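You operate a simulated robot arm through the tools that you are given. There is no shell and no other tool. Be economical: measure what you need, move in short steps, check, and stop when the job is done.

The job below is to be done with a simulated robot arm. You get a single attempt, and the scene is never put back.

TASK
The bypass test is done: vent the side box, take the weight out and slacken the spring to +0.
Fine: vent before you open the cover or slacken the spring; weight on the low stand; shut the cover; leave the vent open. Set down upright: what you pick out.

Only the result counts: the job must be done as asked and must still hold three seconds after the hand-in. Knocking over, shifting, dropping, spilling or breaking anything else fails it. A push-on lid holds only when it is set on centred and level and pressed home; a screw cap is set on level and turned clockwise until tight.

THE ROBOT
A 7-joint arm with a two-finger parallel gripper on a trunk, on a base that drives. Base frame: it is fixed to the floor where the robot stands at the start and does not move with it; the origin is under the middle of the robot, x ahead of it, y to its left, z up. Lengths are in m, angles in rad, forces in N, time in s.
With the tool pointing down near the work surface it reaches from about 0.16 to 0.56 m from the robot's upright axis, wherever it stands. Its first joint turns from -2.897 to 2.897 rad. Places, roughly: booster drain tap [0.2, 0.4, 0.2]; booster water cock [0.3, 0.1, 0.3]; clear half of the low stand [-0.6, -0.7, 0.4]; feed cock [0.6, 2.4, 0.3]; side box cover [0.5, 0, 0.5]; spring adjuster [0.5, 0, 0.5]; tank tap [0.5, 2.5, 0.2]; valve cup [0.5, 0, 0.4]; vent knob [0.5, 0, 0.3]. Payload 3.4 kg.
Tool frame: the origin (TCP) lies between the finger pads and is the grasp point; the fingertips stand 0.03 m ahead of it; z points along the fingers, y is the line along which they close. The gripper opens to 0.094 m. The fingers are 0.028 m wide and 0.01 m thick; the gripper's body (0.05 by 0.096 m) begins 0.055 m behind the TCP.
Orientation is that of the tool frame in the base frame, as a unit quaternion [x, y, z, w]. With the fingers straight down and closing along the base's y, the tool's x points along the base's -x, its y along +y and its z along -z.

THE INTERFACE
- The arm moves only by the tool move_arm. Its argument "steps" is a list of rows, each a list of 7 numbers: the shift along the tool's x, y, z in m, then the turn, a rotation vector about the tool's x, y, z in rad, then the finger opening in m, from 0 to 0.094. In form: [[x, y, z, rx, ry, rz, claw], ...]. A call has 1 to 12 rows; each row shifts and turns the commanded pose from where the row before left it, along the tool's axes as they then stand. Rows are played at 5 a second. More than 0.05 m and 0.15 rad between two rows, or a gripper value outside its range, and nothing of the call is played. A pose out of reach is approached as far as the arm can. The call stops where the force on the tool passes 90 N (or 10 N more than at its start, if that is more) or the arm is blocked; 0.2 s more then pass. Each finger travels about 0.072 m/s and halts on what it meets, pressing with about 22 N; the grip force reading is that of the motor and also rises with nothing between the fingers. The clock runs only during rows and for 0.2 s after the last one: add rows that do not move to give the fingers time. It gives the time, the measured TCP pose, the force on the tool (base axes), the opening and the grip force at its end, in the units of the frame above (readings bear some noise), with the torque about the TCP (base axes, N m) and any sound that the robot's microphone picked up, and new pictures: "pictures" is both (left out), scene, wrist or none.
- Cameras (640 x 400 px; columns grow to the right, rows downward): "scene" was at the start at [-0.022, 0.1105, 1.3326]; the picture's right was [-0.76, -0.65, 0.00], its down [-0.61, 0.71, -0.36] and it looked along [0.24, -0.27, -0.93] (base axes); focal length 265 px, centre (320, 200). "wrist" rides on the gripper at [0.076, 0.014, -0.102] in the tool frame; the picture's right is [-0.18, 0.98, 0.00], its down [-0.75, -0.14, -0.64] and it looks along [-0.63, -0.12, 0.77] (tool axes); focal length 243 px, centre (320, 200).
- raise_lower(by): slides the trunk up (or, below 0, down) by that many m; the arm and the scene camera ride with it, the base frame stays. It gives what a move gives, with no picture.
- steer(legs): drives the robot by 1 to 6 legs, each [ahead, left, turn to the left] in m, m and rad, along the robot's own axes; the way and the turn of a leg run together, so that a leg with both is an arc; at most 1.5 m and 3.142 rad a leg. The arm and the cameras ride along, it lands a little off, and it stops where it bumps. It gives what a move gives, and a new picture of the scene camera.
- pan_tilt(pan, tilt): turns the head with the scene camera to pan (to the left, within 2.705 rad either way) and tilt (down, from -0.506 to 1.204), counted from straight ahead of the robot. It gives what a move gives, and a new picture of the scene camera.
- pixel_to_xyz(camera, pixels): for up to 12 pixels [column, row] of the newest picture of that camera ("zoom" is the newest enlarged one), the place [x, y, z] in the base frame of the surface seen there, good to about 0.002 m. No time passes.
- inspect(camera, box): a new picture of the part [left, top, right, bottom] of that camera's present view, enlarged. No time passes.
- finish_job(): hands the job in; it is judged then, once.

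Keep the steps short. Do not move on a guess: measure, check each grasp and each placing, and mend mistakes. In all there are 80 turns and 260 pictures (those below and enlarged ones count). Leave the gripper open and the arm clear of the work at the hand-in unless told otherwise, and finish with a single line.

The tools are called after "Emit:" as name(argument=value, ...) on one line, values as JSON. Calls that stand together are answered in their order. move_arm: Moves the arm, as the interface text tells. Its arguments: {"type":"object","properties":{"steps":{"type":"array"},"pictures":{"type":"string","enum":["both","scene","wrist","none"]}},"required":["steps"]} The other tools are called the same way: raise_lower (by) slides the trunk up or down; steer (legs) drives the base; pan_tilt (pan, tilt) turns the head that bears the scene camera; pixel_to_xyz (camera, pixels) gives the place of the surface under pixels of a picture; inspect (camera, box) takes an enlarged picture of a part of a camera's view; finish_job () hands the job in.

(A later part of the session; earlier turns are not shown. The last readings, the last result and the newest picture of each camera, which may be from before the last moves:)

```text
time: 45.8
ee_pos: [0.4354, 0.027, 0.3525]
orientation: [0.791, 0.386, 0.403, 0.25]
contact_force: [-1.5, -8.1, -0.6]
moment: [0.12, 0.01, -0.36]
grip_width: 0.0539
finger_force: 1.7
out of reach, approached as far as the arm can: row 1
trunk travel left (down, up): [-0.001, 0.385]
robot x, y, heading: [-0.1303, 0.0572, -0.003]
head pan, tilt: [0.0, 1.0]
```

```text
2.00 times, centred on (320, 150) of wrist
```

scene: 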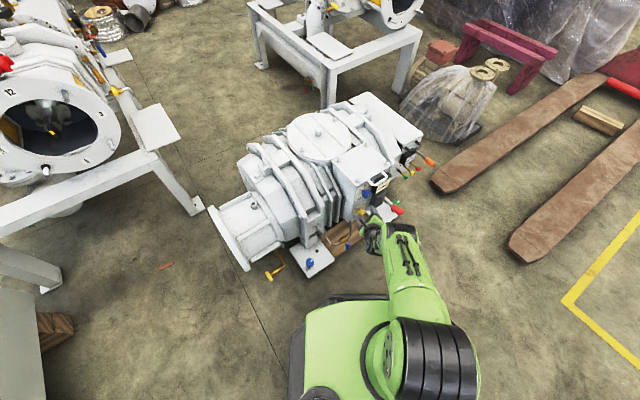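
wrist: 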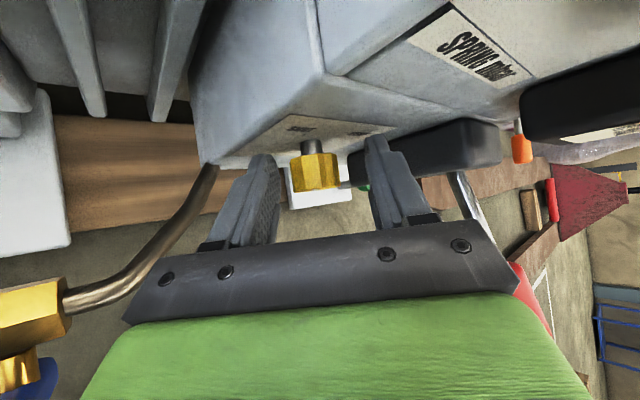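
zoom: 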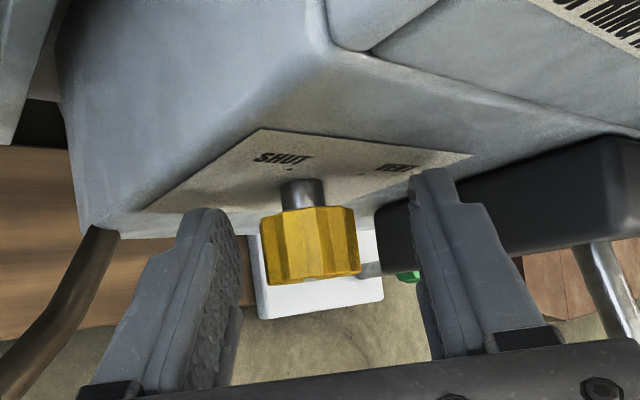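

A light contact at the right fingertip, with the knob between the fingers. I'll close gently and watch the force and width.

Emit:
move_arm(steps=[[0, 0, 0, 0, 0, 0, 0.044], [0, 0, 0, 0, 0, 0, 0.036], [0, 0, 0, 0, 0, 0, 0.03], [0, 0, 0, 0, 0, 0, 0.03]], pictures="wrist")

Emit:
inspect(camera="wrist", box=[180, 50, 460, 250])

```text
time: 46.8
ee_pos: [0.4352, 0.0271, 0.3531]
orientation: [0.791, 0.387, 0.404, 0.25]
contact_force: [-7.6, -17.3, 9.8]
moment: [0.09, -0.42, -0.73]
grip_width: 0.0397
finger_force: 8.7
trunk travel left (down, up): [-0.001, 0.385]
robot x, y, heading: [-0.1265, 0.0523, -0.009]
head pan, tilt: [0.0, 1.0]
```

wrist: 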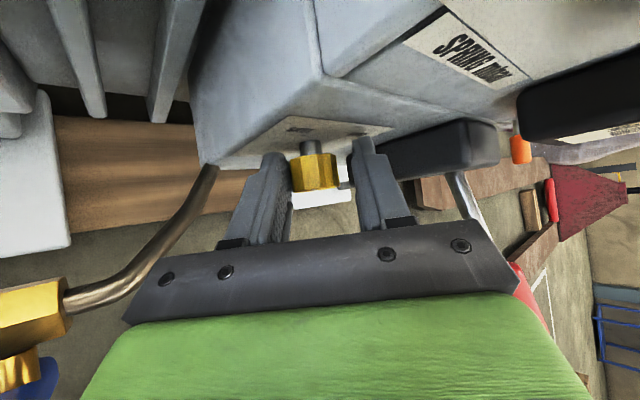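

```text
2.00 times, centred on (320, 150) of wrist
```

zoom: 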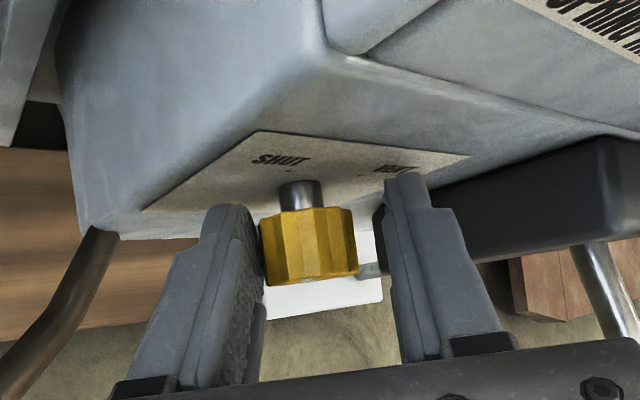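

Fingertips are pressing the panel (normal force ≈16 N). I'll open a bit, back off 7 mm along the axis and re-measure.

Emit:
move_arm(steps=[[0, 0, 0, 0, 0, 0, 0.048], [-0.0054, 0, -0.0044, 0, 0, 0, 0.048], [0, 0, 0, 0, 0, 0, 0.048]], pictures="wrist")

Emit:
inspect(camera="wrist", box=[220, 80, 420, 220])

Emit:
pixel_to_xyz(camera="zoom", pixels=[[205, 215], [385, 160], [300, 260], [250, 260], [350, 260], [300, 190]])

```text
time: 47.6
ee_pos: [0.4301, 0.0257, 0.3508]
orientation: [0.791, 0.387, 0.404, 0.249]
contact_force: [-0.4, 0.8, 0.0]
moment: [-0.06, -0.04, 0.02]
grip_width: 0.0477
finger_force: 0.1
trunk travel left (down, up): [-0.001, 0.385]
robot x, y, heading: [-0.1296, 0.0554, -0.004]
head pan, tilt: [0.0, 1.0]
```

wrist: 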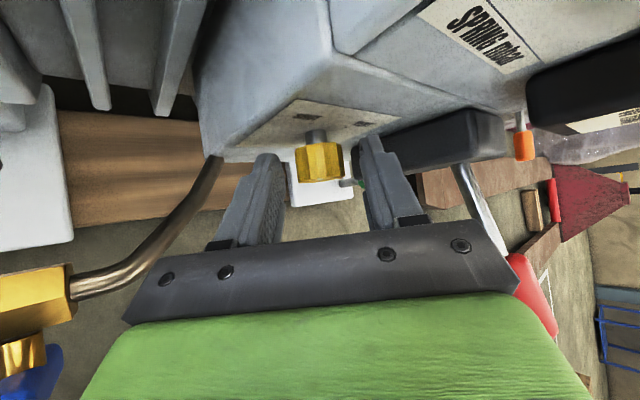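

```text
2.86 times, centred on (320, 150) of wrist
```

zoom: 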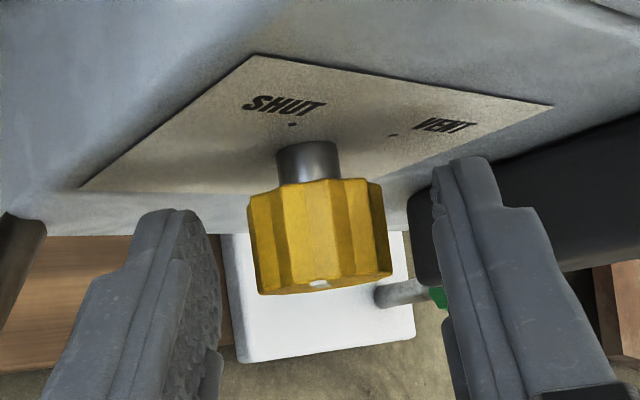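

```text
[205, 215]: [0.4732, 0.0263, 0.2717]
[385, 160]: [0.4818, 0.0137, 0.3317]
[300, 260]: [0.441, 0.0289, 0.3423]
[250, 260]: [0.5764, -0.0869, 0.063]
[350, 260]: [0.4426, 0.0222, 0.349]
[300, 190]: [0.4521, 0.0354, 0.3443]
```

Knob is now centred within 3 mm; no contact. I'll nudge 5 mm toward the knob axis and close.

Emit:
move_arm(steps=[[-0.0031, -0.0026, 0.0039, 0, 0, 0, 0.048], [0, 0, 0, 0, 0, 0, 0.04], [0, 0, 0, 0, 0, 0, 0.03], [0, 0, 0, 0, 0, 0, 0.025], [0, 0, 0, 0, 0, 0, 0.025]], pictures="wrist")

Emit:
inspect(camera="wrist", box=[220, 80, 420, 220])

```text
time: 48.8
ee_pos: [0.4281, 0.0247, 0.3488]
orientation: [0.792, 0.387, 0.403, 0.248]
contact_force: [-2.2, 3.8, -3.7]
moment: [0.28, -0.17, -0.22]
grip_width: 0.0296
finger_force: 44.8
out of reach, approached as far as the arm can: row 1
trunk travel left (down, up): [-0.001, 0.385]
robot x, y, heading: [-0.1288, 0.0528, -0.003]
head pan, tilt: [0.0, 1.0]
```

wrist: 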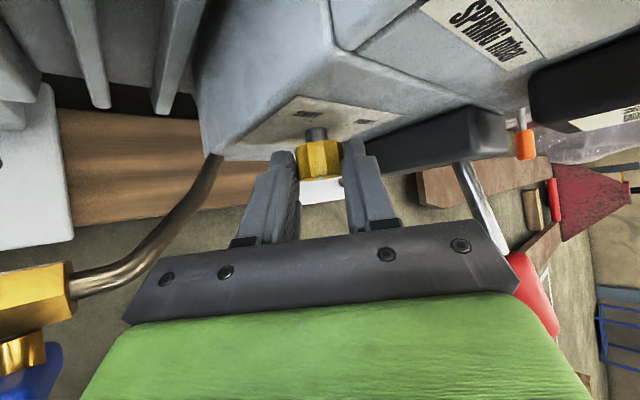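

```text
2.86 times, centred on (320, 150) of wrist
```

zoom: 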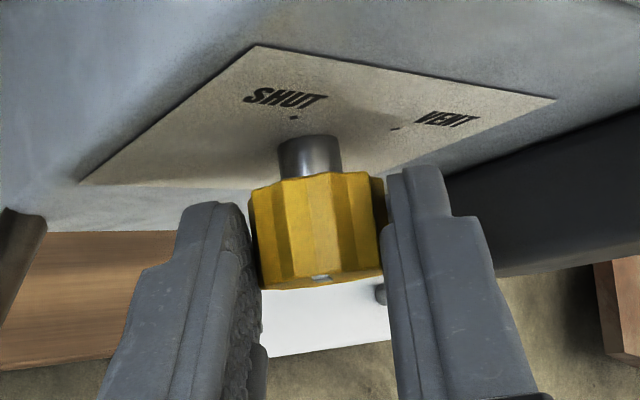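

Knob gripped (width 0.0296, 45 N). I'll turn clockwise about the knob axis 0.39 rad and check.

Emit:
move_arm(steps=[[-0.0001, 0.0025, 0.0001, 0.1018, 0, 0.0824, 0.025], [-0.0001, 0.0025, 0.0001, 0.1018, 0, 0.0824, 0.025], [-0.0001, 0.0025, 0.0001, 0.1018, 0, 0.0824, 0.025]], pictures="wrist")

Emit:
inspect(camera="wrist", box=[220, 80, 420, 220])

```text
time: 49.6
ee_pos: [0.4326, 0.0198, 0.3549]
orientation: [0.862, 0.342, 0.366, 0.074]
contact_force: [-0.1, 6.2, -4.9]
moment: [0.43, -0.41, -0.36]
grip_width: 0.0294
finger_force: 45.3
trunk travel left (down, up): [-0.001, 0.385]
robot x, y, heading: [-0.1304, 0.0544, -0.005]
head pan, tilt: [0.0, 1.0]
```

wrist: 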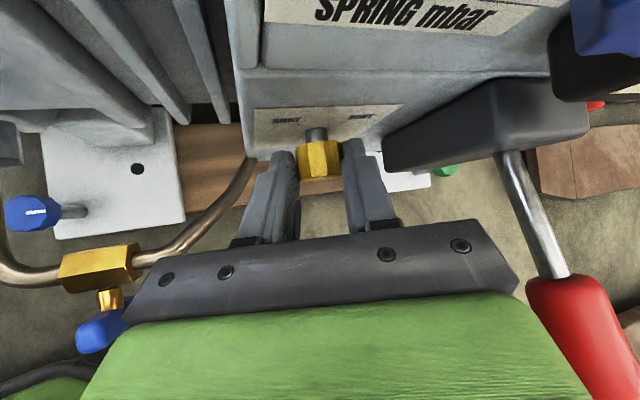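

```text
2.86 times, centred on (320, 150) of wrist
```

zoom: 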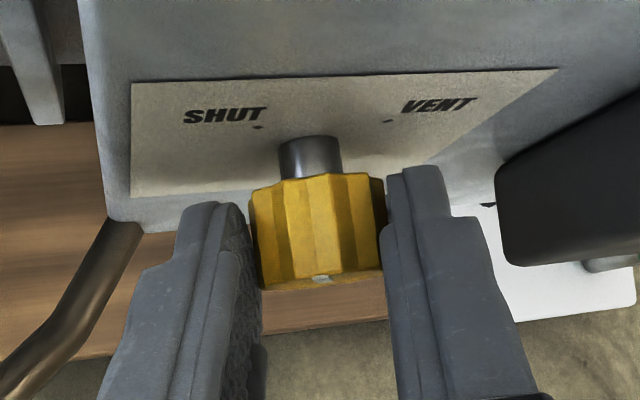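

The knob turns with the hand. Another 0.39 rad.

Emit:
move_arm(steps=[[-0.0001, 0.0025, 0.0001, 0.1018, 0, 0.0824, 0.025], [-0.0001, 0.0025, 0.0001, 0.1018, 0, 0.0824, 0.025], [-0.0001, 0.0025, 0.0001, 0.1018, 0, 0.0824, 0.025]], pictures="wrist")

Emit:
inspect(camera="wrist", box=[220, 80, 420, 220])

```text
time: 50.4
ee_pos: [0.4359, 0.0203, 0.365]
orientation: [0.896, 0.292, 0.327, -0.066]
contact_force: [5.5, -22.6, -1.3]
moment: [-0.74, -0.09, -0.41]
grip_width: 0.0373
finger_force: 11.0
out of reach, approached as far as the arm can: row 3
trunk travel left (down, up): [-0.001, 0.385]
robot x, y, heading: [-0.1284, 0.0555, -0.01]
head pan, tilt: [0.0, 1.0]
```

wrist: 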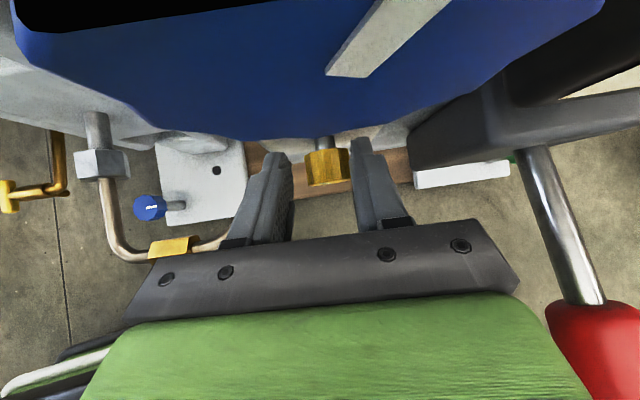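

```text
2.86 times, centred on (320, 150) of wrist
```

zoom: 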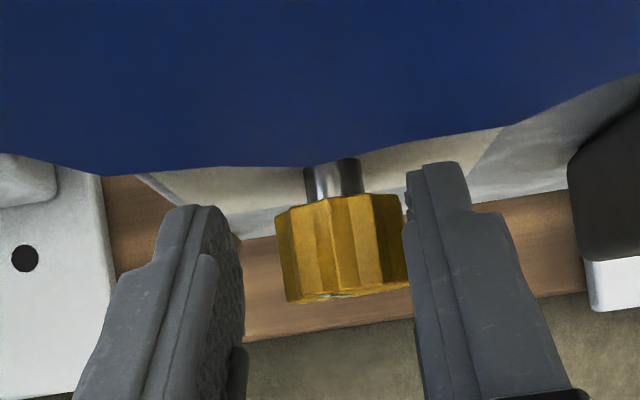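

The camera has come close to the blue knob and the grip slipped. I'll open, retreat straight back along the axis and look.

Emit:
move_arm(steps=[[0, 0, 0, 0, 0, 0, 0.05], [0, 0, 0, 0, 0, 0, 0.054], [-0.0195, 0, -0.0156, 0, 0, 0, 0.054], [-0.0195, 0, -0.0156, 0, 0, 0, 0.054], [-0.0195, 0, -0.0156, 0, 0, 0, 0.054]])

Emit:
inspect(camera="wrist", box=[180, 0, 480, 220])

```text
time: 51.6
ee_pos: [0.3726, -0.0145, 0.3636]
orientation: [0.894, 0.297, 0.327, -0.073]
contact_force: [-0.2, -0.5, -0.1]
moment: [-0.02, -0.01, 0.0]
grip_width: 0.0541
finger_force: 0.0
trunk travel left (down, up): [-0.001, 0.385]
robot x, y, heading: [-0.1329, 0.0513, -0.006]
head pan, tilt: [0.0, 1.0]
```

scene: 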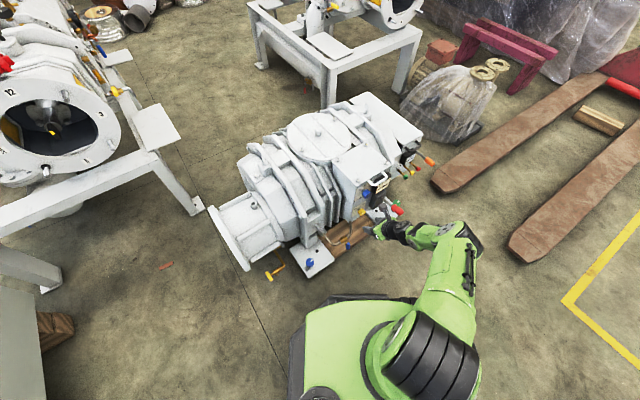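
wrist: 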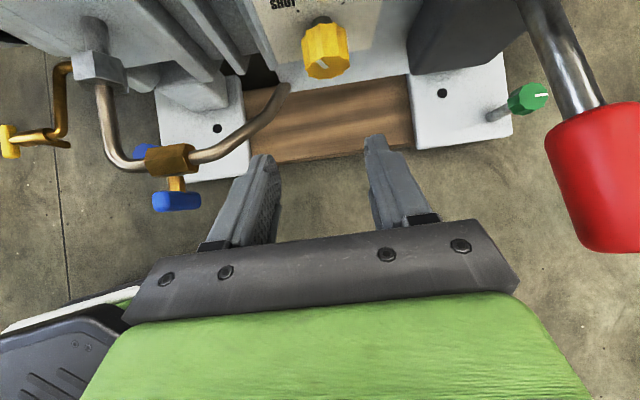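

```text
1.82 times, centred on (330, 110) of wrist
```

zoom: 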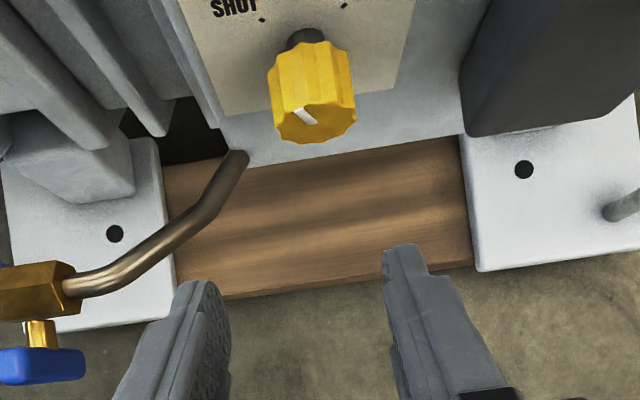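

The pointer is back at SHUT: the knob seems to snap back if released before midway, and the camera blocks against the blue knob beyond that. I'll back off and flip the hand 180° about its axis (via the left) so the camera rides below.

Emit:
move_arm(steps=[[-0.0195, 0, -0.0156, 0, 0, 0, 0.054], [0, 0, 0, 0, 0, -0.15, 0.054], [0, 0, 0, 0, 0, -0.15, 0.054], [0, 0, 0, 0, 0, -0.15, 0.054], [0, 0, 0, 0, 0, -0.15, 0.054], [0, 0, 0, 0, 0, -0.15, 0.054], [0, 0, 0, 0, 0, -0.15, 0.054], [0, 0, 0, 0, 0, -0.15, 0.054], [0, 0, 0, 0, 0, -0.15, 0.054], [0, 0, 0, 0, 0, -0.15, 0.054], [0, 0, 0, 0, 0, -0.15, 0.054]], pictures="none")

Emit:
move_arm(steps=[[0, 0, 0, 0, 0, -0.15, 0.054], [0, 0, 0, 0, 0, -0.15, 0.054], [0, 0, 0, 0, 0, -0.15, 0.054], [0, 0, 0, 0, 0, -0.15, 0.054], [0, 0, 0, 0, 0, -0.15, 0.054], [0, 0, 0, 0, 0, -0.15, 0.054], [0, 0, 0, 0, 0, -0.15, 0.054], [0, 0, 0, 0, 0, -0.15, 0.054], [0, 0, 0, 0, 0, -0.15, 0.054], [0, 0, 0, 0, 0, -0.15, 0.054], [0, 0, 0, 0, 0, -0.14, 0.054]])

Emit:
inspect(camera="wrist", box=[180, 20, 460, 220])

```text
time: 54.0
ee_pos: [0.3524, -0.0299, 0.3646]
orientation: [0.451, 0.828, 0.288, 0.171]
contact_force: [-0.4, 0.5, -0.7]
moment: [0.03, 0.0, 0.01]
grip_width: 0.0543
finger_force: 0.0
trunk travel left (down, up): [-0.001, 0.385]
robot x, y, heading: [-0.1334, 0.0558, -0.008]
head pan, tilt: [0.0, 1.0]
```

```text
time: 56.4
ee_pos: [0.3522, -0.0301, 0.3642]
orientation: [-0.297, 0.894, 0.073, 0.327]
contact_force: [-0.1, -0.3, -0.7]
moment: [0.03, 0.0, -0.02]
grip_width: 0.0542
finger_force: 0.1
trunk travel left (down, up): [-0.001, 0.385]
robot x, y, heading: [-0.1322, 0.0546, -0.007]
head pan, tilt: [0.0, 1.0]
```

scene: 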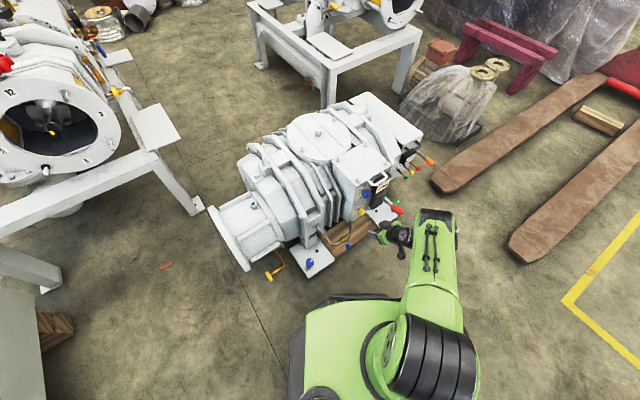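
wrist: 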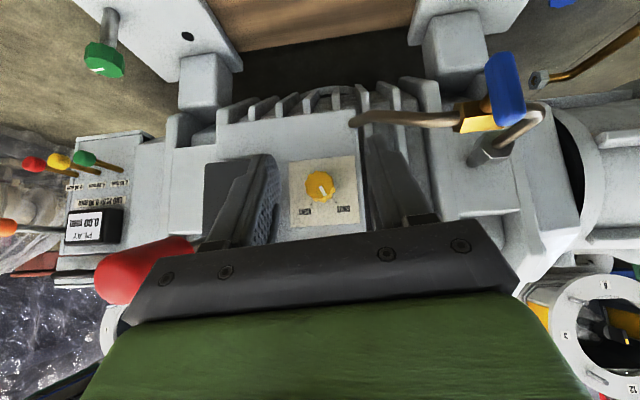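

```text
2.00 times, centred on (320, 120) of wrist
```

zoom: 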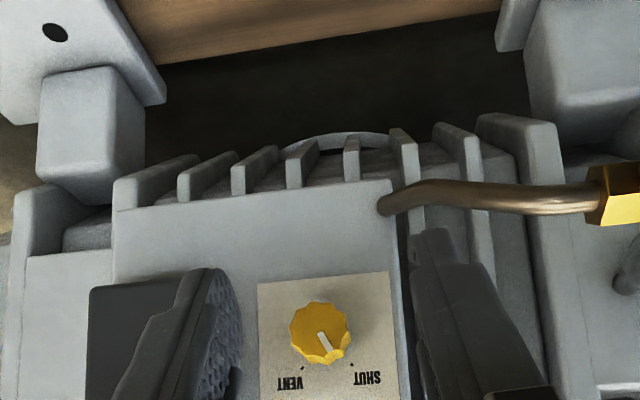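

The pointer actually moved to about −25° (partway) and the knob holds where left. In this flipped pose there's more freedom; I'll test a shallower pitch (29°), lower to z 0.334 and shift 12 mm right.

Emit:
move_arm(steps=[[0, 0, 0, 0, -0.13, 0, 0.054], [0, 0, 0, 0, -0.13, 0, 0.054], [0, 0, 0, 0, -0.13, 0, 0.054], [0.013, -0.0125, 0.0073, 0, 0, 0, 0.054], [0.013, 0, 0.0073, 0, 0, 0, 0.054]], pictures="wrist")

Emit:
inspect(camera="wrist", box=[180, 20, 460, 220])

```text
time: 57.6
ee_pos: [0.3462, -0.0287, 0.3761]
orientation: [-0.28, 0.83, 0.119, 0.467]
contact_force: [1.0, 0.1, -0.3]
moment: [0.01, -0.01, -0.02]
grip_width: 0.0541
finger_force: 0.1
out of reach, approached as far as the arm can: row 3, 4, 5
trunk travel left (down, up): [-0.001, 0.385]
robot x, y, heading: [-0.1275, 0.0486, -0.002]
head pan, tilt: [0.0, 1.0]
```

wrist: 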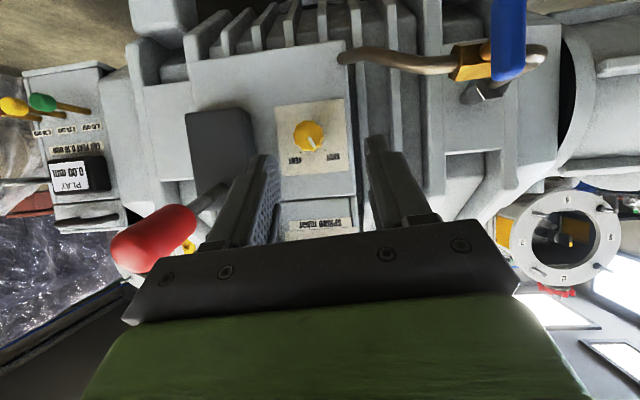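

```text
2.00 times, centred on (320, 120) of wrist
```

zoom: 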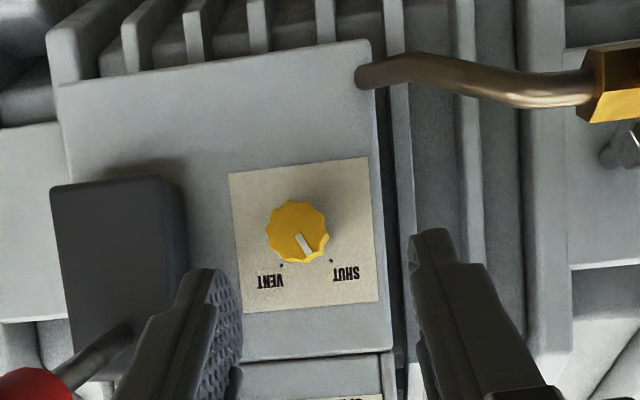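

I'll return to 51° pitch and swing the hand 40° left about the axis direction, then compute the approach.

Emit:
move_arm(steps=[[0, 0, 0, 0, 0.108, 0, 0.054], [0, 0, 0, 0, 0.108, 0, 0.054], [0, 0, 0, 0, 0.108, 0, 0.054], [0, 0, 0, 0.1088, 0, -0.088, 0.054], [0, 0, 0, 0.1088, 0, -0.088, 0.054], [0, 0, 0, 0.1088, 0, -0.088, 0.054], [0, 0, 0, 0.1088, 0, -0.088, 0.054], [0, 0, 0, 0.1088, 0, -0.088, 0.054]], pictures="wrist")

```text
time: 59.4
ee_pos: [0.3449, -0.0284, 0.3771]
orientation: [-0.384, 0.796, -0.241, 0.402]
contact_force: [0.7, -0.5, 1.0]
moment: [0.0, 0.01, 0.01]
grip_width: 0.054
finger_force: 0.0
trunk travel left (down, up): [-0.001, 0.385]
robot x, y, heading: [-0.1271, 0.0565, -0.009]
head pan, tilt: [0.0, 1.0]
```

wrist: 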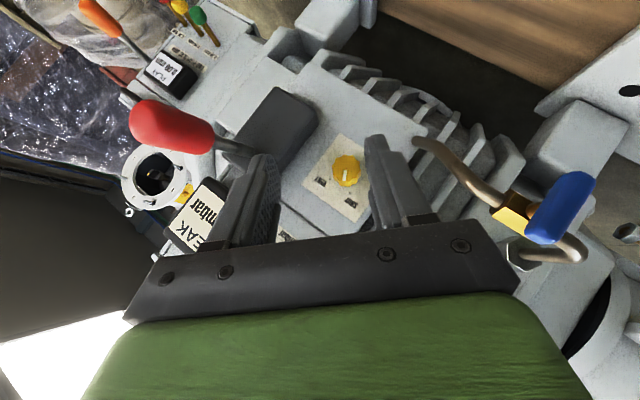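

Approach to just in front of the knob (d≈0.335).

Emit:
move_arm(steps=[[-0.0185, 0.0083, 0.0331, 0, 0, 0, 0.05], [-0.0185, 0.0083, 0.0331, 0, 0, 0, 0.05], [0, 0, 0, 0, 0, 0, 0.05]], pictures="wrist")

Emit:
inspect(camera="wrist", box=[220, 80, 420, 220])

```text
time: 60.2
ee_pos: [0.4071, 0.0053, 0.344]
orientation: [-0.382, 0.797, -0.24, 0.402]
contact_force: [-0.5, 0.2, 0.6]
moment: [0.0, -0.04, 0.0]
grip_width: 0.0502
finger_force: 0.0
trunk travel left (down, up): [-0.001, 0.385]
robot x, y, heading: [-0.1348, 0.054, -0.006]
head pan, tilt: [0.0, 1.0]
```

wrist: 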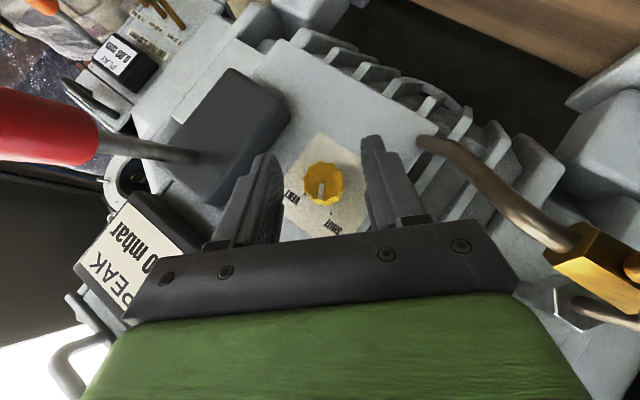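

```text
2.86 times, centred on (320, 150) of wrist
```

zoom: 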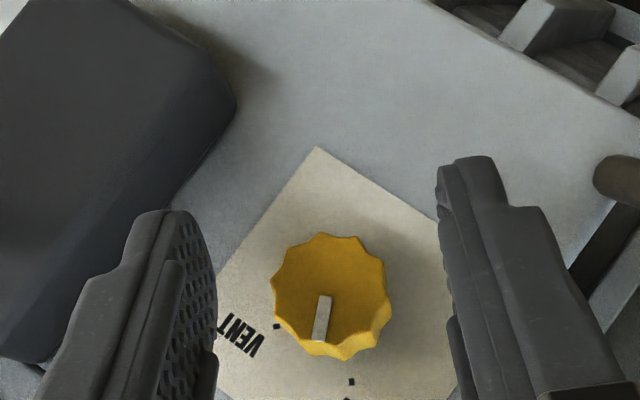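

Excellent: fully reached and knob centred between fingers. Advance 29 mm along the axis and close.

Emit:
move_arm(steps=[[-0.0113, 0, 0.0091, 0, 0, 0, 0.05], [-0.0113, 0, 0.0091, 0, 0, 0, 0.05], [0, 0, 0, 0, 0, 0, 0.04], [0, 0, 0, 0, 0, 0, 0.03], [0, 0, 0, 0, 0, 0, 0.025], [0, 0, 0, 0, 0, 0, 0.025]], pictures="wrist")

Emit:
inspect(camera="wrist", box=[220, 80, 420, 220])

```text
time: 61.6
ee_pos: [0.4259, 0.0176, 0.3458]
orientation: [-0.384, 0.796, -0.239, 0.402]
contact_force: [2.7, -1.7, 2.1]
moment: [-0.13, 0.06, -0.24]
grip_width: 0.0291
finger_force: 45.4
out of reach, approached as far as the arm can: row 2
trunk travel left (down, up): [-0.001, 0.385]
robot x, y, heading: [-0.1273, 0.0544, -0.006]
head pan, tilt: [0.0, 1.0]
```

wrist: 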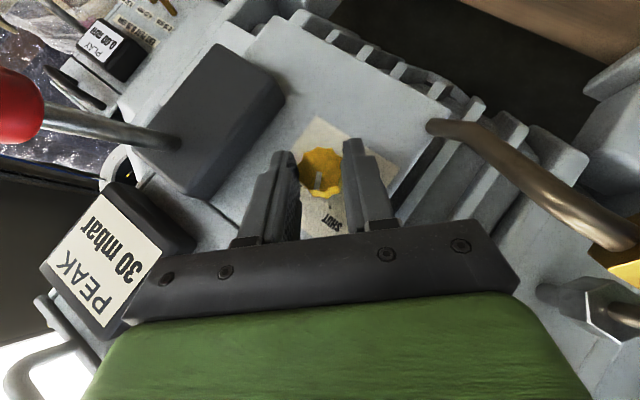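

```text
2.86 times, centred on (320, 150) of wrist
```

zoom: 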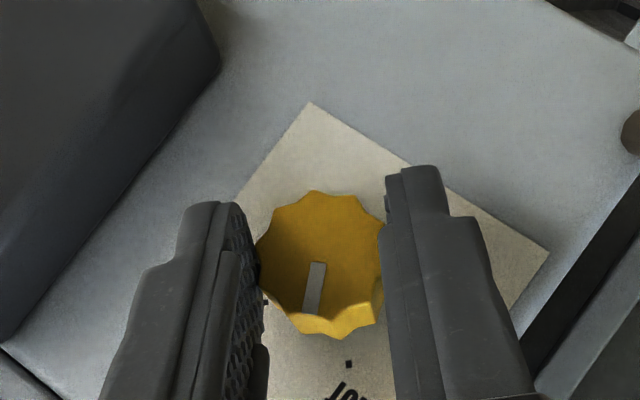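

Gripped (0.0291, 45 N). Turn clockwise 0.39 rad and check.

Emit:
move_arm(steps=[[0.0001, -0.0019, 0.0001, -0.1019, 0, 0.0824, 0.025], [0.0001, -0.0019, 0.0001, -0.1019, 0, 0.0824, 0.025], [0.0001, -0.0019, 0.0001, -0.1019, 0, 0.0824, 0.025], [0.0001, -0.0019, 0.0001, -0.1019, 0, 0.0824, 0.025]], pictures="wrist")

Emit:
inspect(camera="wrist", box=[220, 80, 420, 220])

```text
time: 62.6
ee_pos: [0.4291, 0.0127, 0.3492]
orientation: [-0.321, 0.88, -0.004, 0.351]
contact_force: [2.5, -6.6, 5.3]
moment: [0.56, -1.03, 0.0]
grip_width: 0.0291
finger_force: 45.3
trunk travel left (down, up): [-0.001, 0.385]
robot x, y, heading: [-0.1284, 0.0539, -0.007]
head pan, tilt: [0.0, 1.0]
```

wrist: 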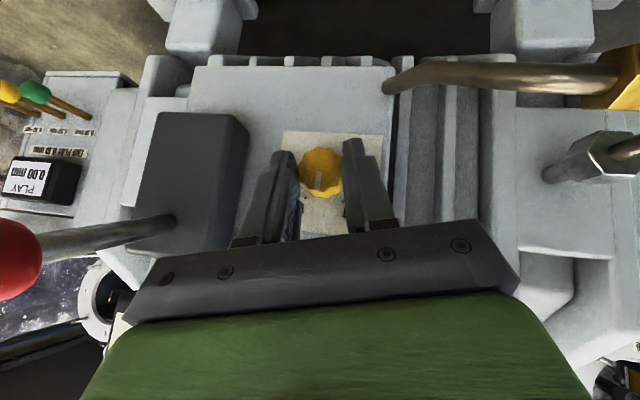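

```text
2.86 times, centred on (320, 150) of wrist
```

zoom: 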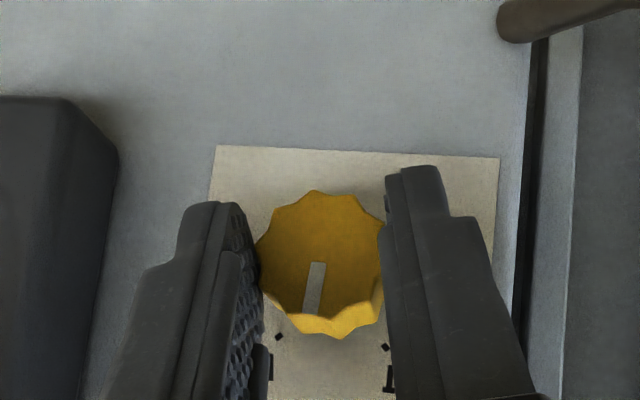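

Knob follows; pointer is now about straight up. Another 0.52 rad.

Emit:
move_arm(steps=[[0.0001, -0.0019, 0.0001, -0.1019, 0, 0.0824, 0.025], [0.0001, -0.0019, 0.0001, -0.1019, 0, 0.0824, 0.025], [0.0001, -0.0019, 0.0001, -0.1019, 0, 0.0824, 0.025], [0.0001, -0.0019, 0.0001, -0.1019, 0, 0.0824, 0.025]], pictures="wrist")

Emit:
inspect(camera="wrist", box=[220, 80, 420, 220])

```text
time: 63.6
ee_pos: [0.4025, 0.0534, 0.3804]
orientation: [-0.251, 0.903, 0.204, 0.283]
contact_force: [-0.3, 0.2, -0.6]
moment: [0.04, 0.0, -0.01]
grip_width: 0.0252
finger_force: 0.1
out of reach, approached as far as the arm can: row 1, 2, 3, 4
trunk travel left (down, up): [-0.001, 0.385]
robot x, y, heading: [-0.1307, 0.055, -0.004]
head pan, tilt: [0.0, 1.0]
```

wrist: 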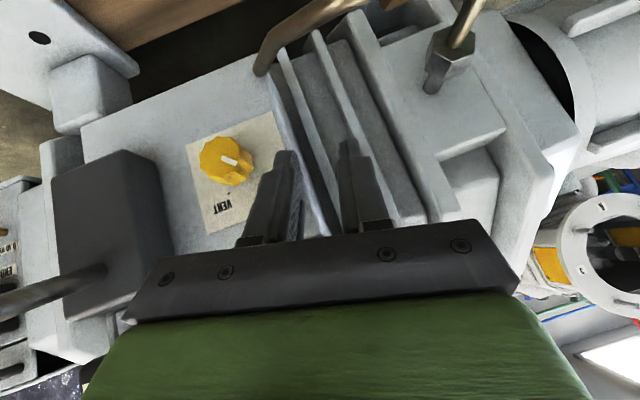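

```text
2.86 times, centred on (320, 150) of wrist
```

zoom: 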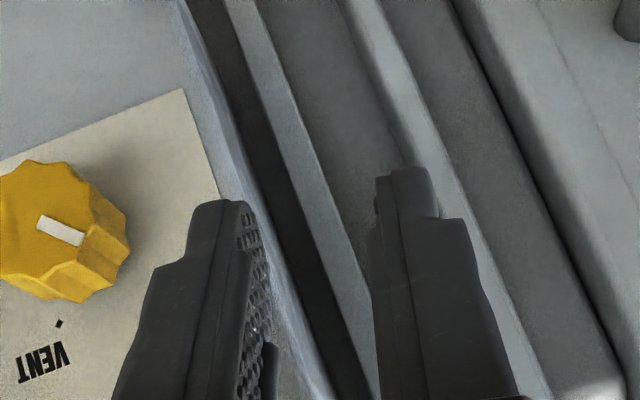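

The hand ran out of reach in that direction and slipped off, dragging the knob back some. I'll retreat, swing back to the left, and ratchet in shorter strokes.

Emit:
move_arm(steps=[[0.0233, 0, -0.0188, 0, 0, 0, 0.035], [0.0233, 0, -0.0188, 0, 0, 0, 0.045], [0, 0, 0, 0.1167, 0, -0.0943, 0.05], [0, 0, 0, 0.1167, 0, -0.0943, 0.05], [0, 0, 0, 0.1167, 0, -0.0943, 0.05], [0, 0, 0, 0.1167, 0, -0.0943, 0.05], [0, 0, 0, 0.1167, 0, -0.0943, 0.05], [0, 0, 0, 0.1167, 0, -0.0943, 0.05], [0, 0, 0, 0.1167, 0, -0.0943, 0.05], [0, 0, 0, 0.1167, 0, -0.0943, 0.05]], pictures="wrist")

```text
time: 65.8
ee_pos: [0.3569, 0.0129, 0.3815]
orientation: [-0.4, 0.745, -0.335, 0.416]
contact_force: [0.6, 0.6, 0.1]
moment: [0.01, -0.02, -0.01]
grip_width: 0.0503
finger_force: 0.0
trunk travel left (down, up): [-0.001, 0.385]
robot x, y, heading: [-0.1274, 0.055, -0.009]
head pan, tilt: [0.0, 1.0]
```

wrist: 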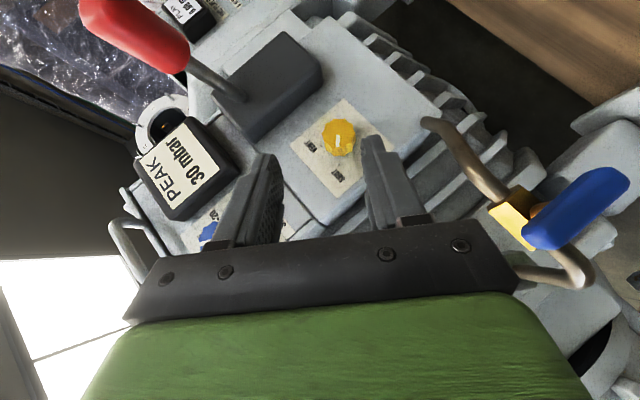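

Pointer is at SHUT again, swing is −54°. Approach as before (computed), advance, and close.

Emit:
move_arm(steps=[[0.0009, 0.0073, 0.0302, 0, 0, 0, 0.05], [0.0009, 0.0073, 0.0302, 0, 0, 0, 0.05], [0, 0, 0, 0, 0, 0, 0.05], [-0.0113, 0, 0.0091, 0, 0, 0, 0.05], [-0.0113, 0, 0.0091, 0, 0, 0, 0.05], [0, 0, 0, 0, 0, 0, 0.04], [0, 0, 0, 0, 0, 0, 0.03], [0, 0, 0, 0, 0, 0, 0.025], [0, 0, 0, 0, 0, 0, 0.025]], pictures="wrist")

Emit:
inspect(camera="wrist", box=[220, 80, 420, 220])

```text
time: 67.8
ee_pos: [0.4112, 0.0195, 0.3658]
orientation: [-0.4, 0.745, -0.334, 0.416]
contact_force: [-2.2, 2.2, 0.7]
moment: [0.04, 0.02, 0.03]
grip_width: 0.0257
finger_force: 0.6
out of reach, approached as far as the arm can: row 2, 5
trunk travel left (down, up): [-0.001, 0.385]
robot x, y, heading: [-0.1299, 0.0556, -0.004]
head pan, tilt: [0.0, 1.0]
```

wrist: 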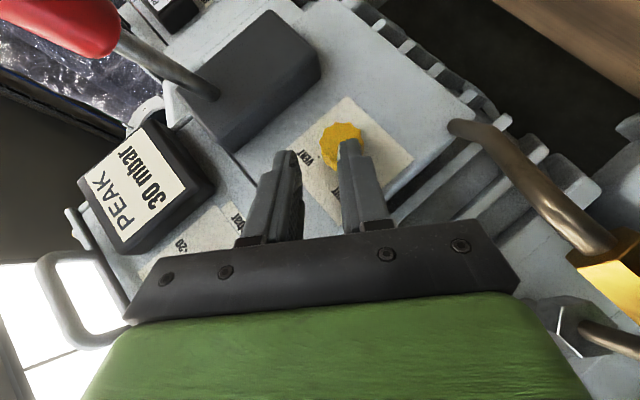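

```text
2.86 times, centred on (320, 150) of wrist
```

zoom: 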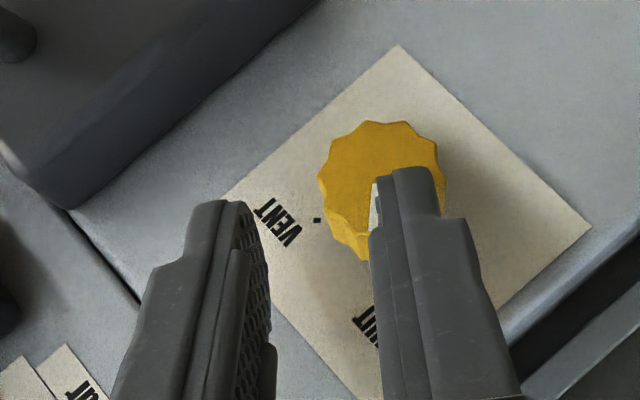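

At −54° the arm can't get low enough; −43° worked. I'll back off, swing to −43°, and return to the earlier good pre-grasp pose.

Emit:
move_arm(steps=[[0, 0, 0, 0, 0, 0, 0.04], [0.0156, 0, -0.0126, 0, 0, 0, 0.05], [0.0156, 0, -0.0126, 0, 0, 0, 0.05], [0, 0, 0, -0.074, 0, 0.0595, 0.05], [0, 0, 0, -0.074, 0, 0.0595, 0.05], [-0.0081, 0.0086, 0.0352, 0, 0, 0, 0.05], [0, 0, 0, 0, 0, 0, 0.05]], pictures="wrist")

Emit:
inspect(camera="wrist", box=[220, 80, 420, 220])

```text
time: 69.4
ee_pos: [0.4078, 0.0051, 0.3442]
orientation: [-0.385, 0.791, -0.252, 0.403]
contact_force: [-0.6, 0.3, -0.1]
moment: [0.02, -0.01, 0.04]
grip_width: 0.0501
finger_force: 0.0
trunk travel left (down, up): [-0.001, 0.385]
robot x, y, heading: [-0.1323, 0.0529, -0.008]
head pan, tilt: [0.0, 1.0]
```

wrist: 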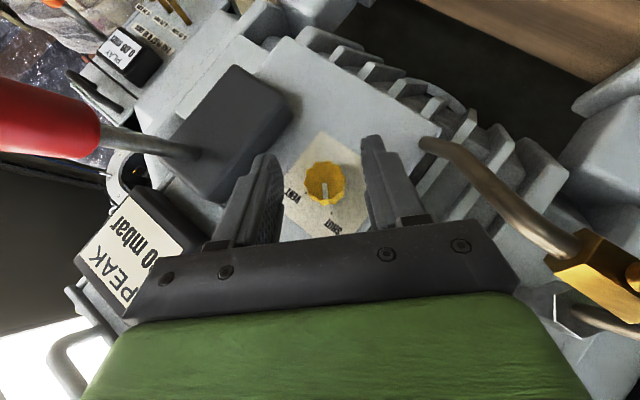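

```text
2.86 times, centred on (320, 150) of wrist
```

zoom: 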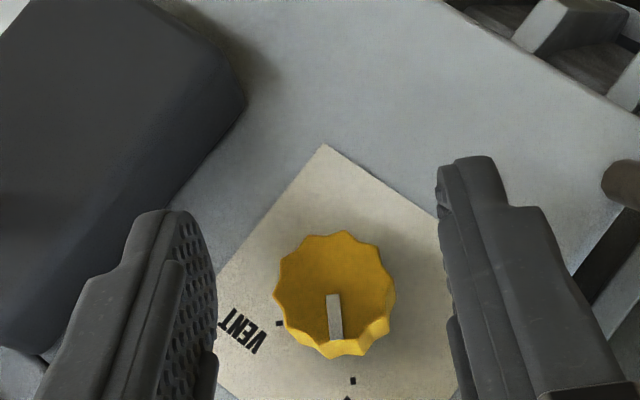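

Same good pre-grasp. Advance, close, turn 0.52 rad clockwise, then open.

Emit:
move_arm(steps=[[-0.0113, 0, 0.0091, 0, 0, 0, 0.05], [-0.0113, 0, 0.0091, 0, 0, 0, 0.04], [0, 0, 0, 0, 0, 0, 0.03], [0, 0, 0, 0, 0, 0, 0.025], [0, 0, 0, 0, 0, 0, 0.025], [0.0001, -0.0019, 0.0001, -0.1019, 0, 0.0824, 0.025], [0.0001, -0.0019, 0.0001, -0.1019, 0, 0.0824, 0.025], [0.0001, -0.0019, 0.0001, -0.1019, 0, 0.0824, 0.025], [0.0001, -0.0019, 0.0001, -0.1019, 0, 0.0824, 0.025], [0, 0, 0, 0, 0, 0, 0.025], [0, 0, 0, 0, 0, 0, 0.04], [0, 0, 0, 0, 0, 0, 0.05]], pictures="wrist")

Emit:
inspect(camera="wrist", box=[220, 80, 420, 220])

```text
time: 72.0
ee_pos: [0.4331, 0.0115, 0.3543]
orientation: [-0.324, 0.877, -0.02, 0.354]
contact_force: [-0.1, -0.6, -0.5]
moment: [-0.02, -0.02, 0.03]
grip_width: 0.05
finger_force: 0.0
out of reach, approached as far as the arm can: row 1, 2
trunk travel left (down, up): [-0.001, 0.385]
robot x, y, heading: [-0.1299, 0.0531, -0.006]
head pan, tilt: [0.0, 1.0]
```

wrist: 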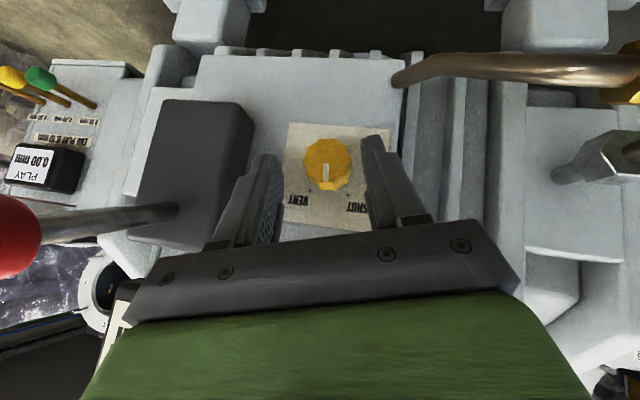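

```text
2.86 times, centred on (320, 150) of wrist
```

zoom: 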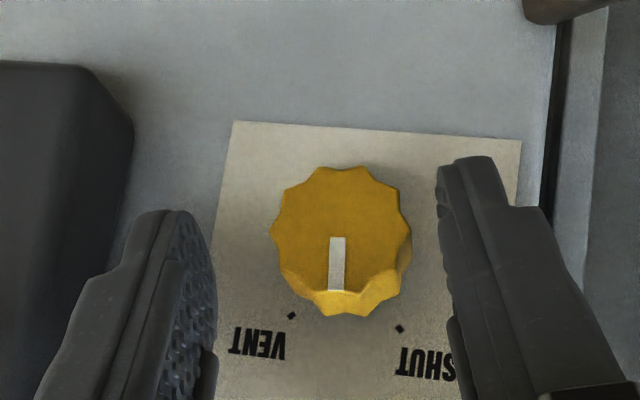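

Pointer holds at about −8°. I'll swing the open fingers back about the knob axis (0.52 rad), close, and stroke again.

Emit:
move_arm(steps=[[0.0001, 0.0019, 0.0001, 0.1019, 0, -0.0824, 0.05], [0.0001, 0.0019, 0.0001, 0.1019, 0, -0.0824, 0.05], [0.0001, 0.0019, 0.0001, 0.1019, 0, -0.0824, 0.05], [0.0001, 0.0019, 0.0001, 0.1019, 0, -0.0824, 0.05], [0, 0, 0, 0, 0, 0, 0.05]], pictures="wrist")

Emit:
inspect(camera="wrist", box=[220, 80, 420, 220])

```text
time: 73.2
ee_pos: [0.4272, 0.018, 0.3494]
orientation: [-0.385, 0.79, -0.253, 0.404]
contact_force: [0.1, 0.6, 0.0]
moment: [-0.03, 0.0, 0.02]
grip_width: 0.05
finger_force: 0.0
trunk travel left (down, up): [-0.001, 0.385]
robot x, y, heading: [-0.1285, 0.0535, -0.006]
head pan, tilt: [0.0, 1.0]
```

wrist: 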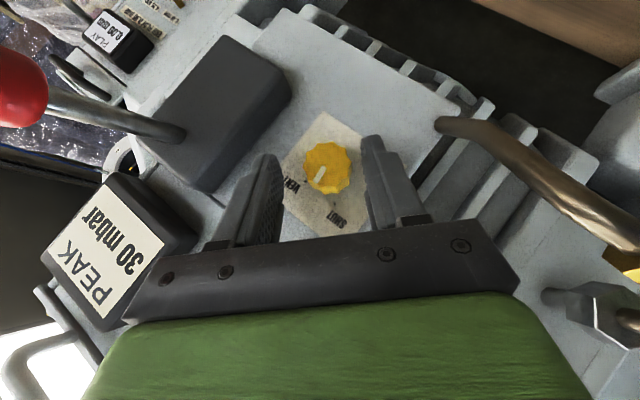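

```text
2.86 times, centred on (320, 150) of wrist
```

zoom: 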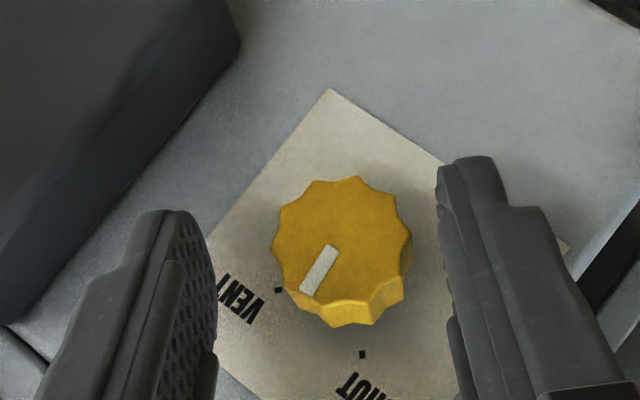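

Ready; close, stroke 0.52 rad, open.

Emit:
move_arm(steps=[[-0.002, 0.001, 0.003, 0, 0, 0, 0.04], [0, 0, 0, 0, 0, 0, 0.03], [0, 0, 0, 0, 0, 0, 0.025], [0, 0, 0, 0, 0, 0, 0.025], [0.0001, -0.0019, 0.0001, -0.1019, 0, 0.0824, 0.025], [0.0001, -0.0019, 0.0001, -0.1019, 0, 0.0824, 0.025], [0.0001, -0.0019, 0.0001, -0.1019, 0, 0.0824, 0.025], [0.0001, -0.0019, 0.0001, -0.1019, 0, 0.0824, 0.025], [0, 0, 0, 0, 0, 0, 0.025], [0, 0, 0, 0, 0, 0, 0.04], [0, 0, 0, 0, 0, 0, 0.05]], pictures="wrist")

Emit:
inspect(camera="wrist", box=[220, 80, 420, 220])

```text
time: 75.6
ee_pos: [0.4325, 0.0105, 0.3532]
orientation: [-0.325, 0.877, -0.02, 0.353]
contact_force: [0.4, -1.2, 0.0]
moment: [-0.01, -0.02, 0.01]
grip_width: 0.05
finger_force: 0.1
out of reach, approached as far as the arm can: row 1
trunk travel left (down, up): [-0.001, 0.385]
robot x, y, heading: [-0.1298, 0.0551, -0.007]
head pan, tilt: [0.0, 1.0]
```

wrist: 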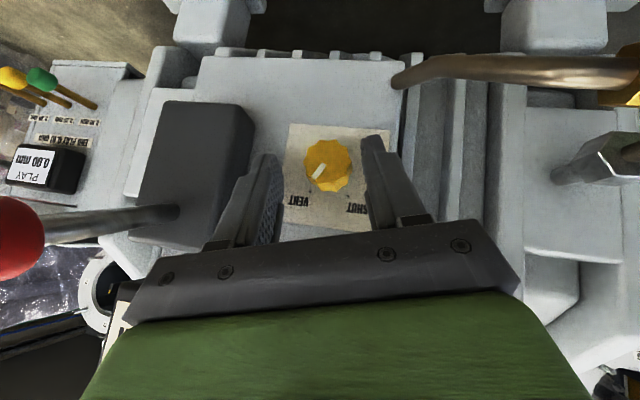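

```text
2.86 times, centred on (320, 150) of wrist
```

zoom: 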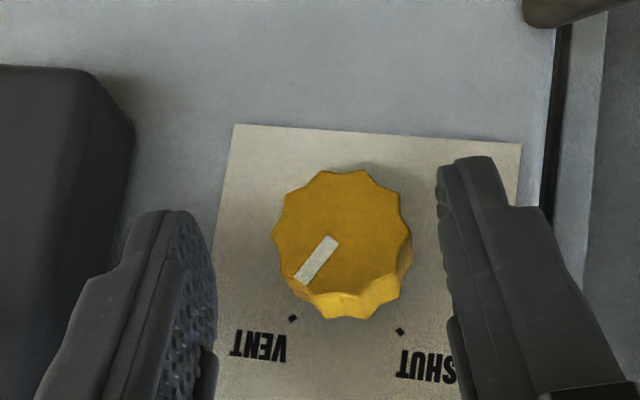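

Pointer ~40°, VENT tick at 45°. A last short stroke: back 0.26, grip, forward 0.26 plus what is left, then release.

Emit:
move_arm(steps=[[0.0001, 0.0019, 0.0001, 0.1019, 0, -0.0824, 0.05], [0.0001, 0.0019, 0.0001, 0.1019, 0, -0.0824, 0.05], [0, 0, 0, 0, 0, 0, 0.04], [0, 0, 0, 0, 0, 0, 0.03], [0, 0, 0, 0, 0, 0, 0.025], [0, 0, 0, 0, 0, 0, 0.025], [0, -0.0009, 0, -0.051, 0, 0.0412, 0.025], [0, -0.0009, 0, -0.051, 0, 0.0412, 0.025], [0, -0.0005, 0, -0.0255, 0, 0.0206, 0.025], [0, 0, 0, 0, 0, 0, 0.025], [0, 0, 0, 0, 0, 0, 0.04], [0, 0, 0, 0, 0, 0, 0.05]], pictures="wrist")

Emit:
inspect(camera="wrist", box=[220, 80, 420, 220])

```text
time: 78.2
ee_pos: [0.4332, 0.0131, 0.353]
orientation: [-0.338, 0.865, -0.065, 0.366]
contact_force: [1.0, -0.2, 0.1]
moment: [-0.01, 0.0, -0.01]
grip_width: 0.05
finger_force: 0.0
trunk travel left (down, up): [-0.001, 0.385]
robot x, y, heading: [-0.125, 0.0563, -0.009]
head pan, tilt: [0.0, 1.0]
```

wrist: 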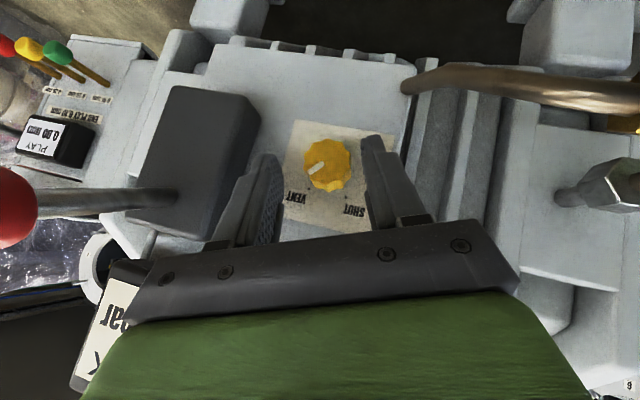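

```text
2.86 times, centred on (320, 150) of wrist
```

zoom: 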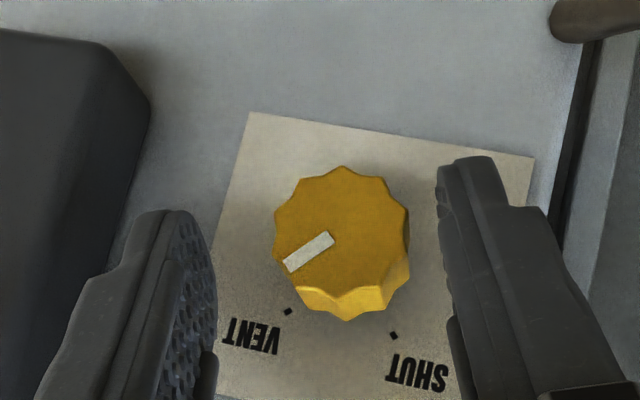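

Pointer appears on VENT. Retreat straight back along the axis and verify.

Emit:
move_arm(steps=[[0.0311, 0, -0.0252, 0, 0, 0, 0.05], [0.0311, 0, -0.0252, 0, 0, 0, 0.05]], pictures="wrist")

Emit:
inspect(camera="wrist", box=[260, 80, 380, 220])

Emit:
inspect(camera="scene", box=[320, 150, 420, 240])

```text
time: 78.8
ee_pos: [0.367, -0.0332, 0.354]
orientation: [-0.337, 0.865, -0.062, 0.366]
contact_force: [0.0, 0.0, 0.5]
moment: [-0.01, 0.0, 0.0]
grip_width: 0.0497
finger_force: 0.1
trunk travel left (down, up): [-0.001, 0.385]
robot x, y, heading: [-0.1287, 0.0516, -0.006]
head pan, tilt: [0.0, 1.0]
```

wrist: 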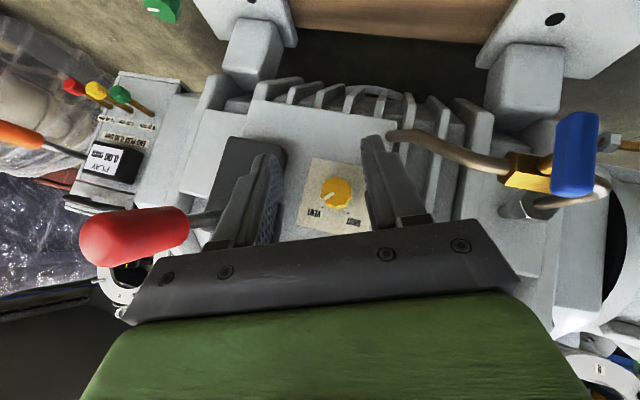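

```text
2.86 times, centred on (320, 150) of wrist
```

zoom: 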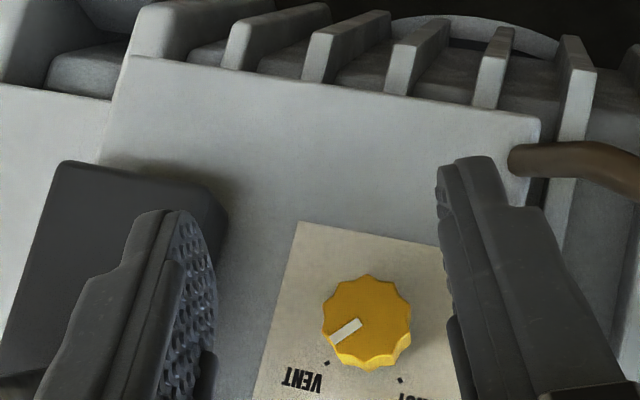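

```text
4.44 times, centred on (370, 195) of scene
```

zoom: 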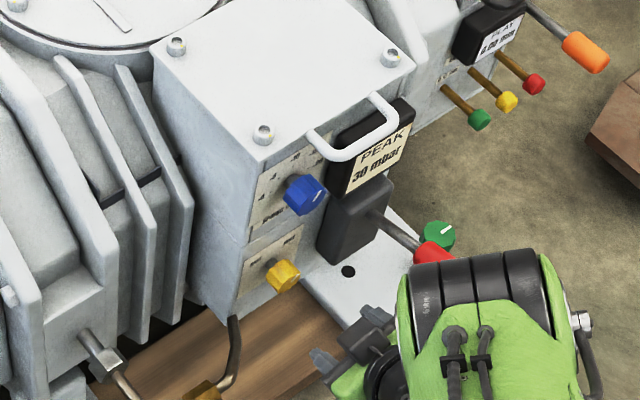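

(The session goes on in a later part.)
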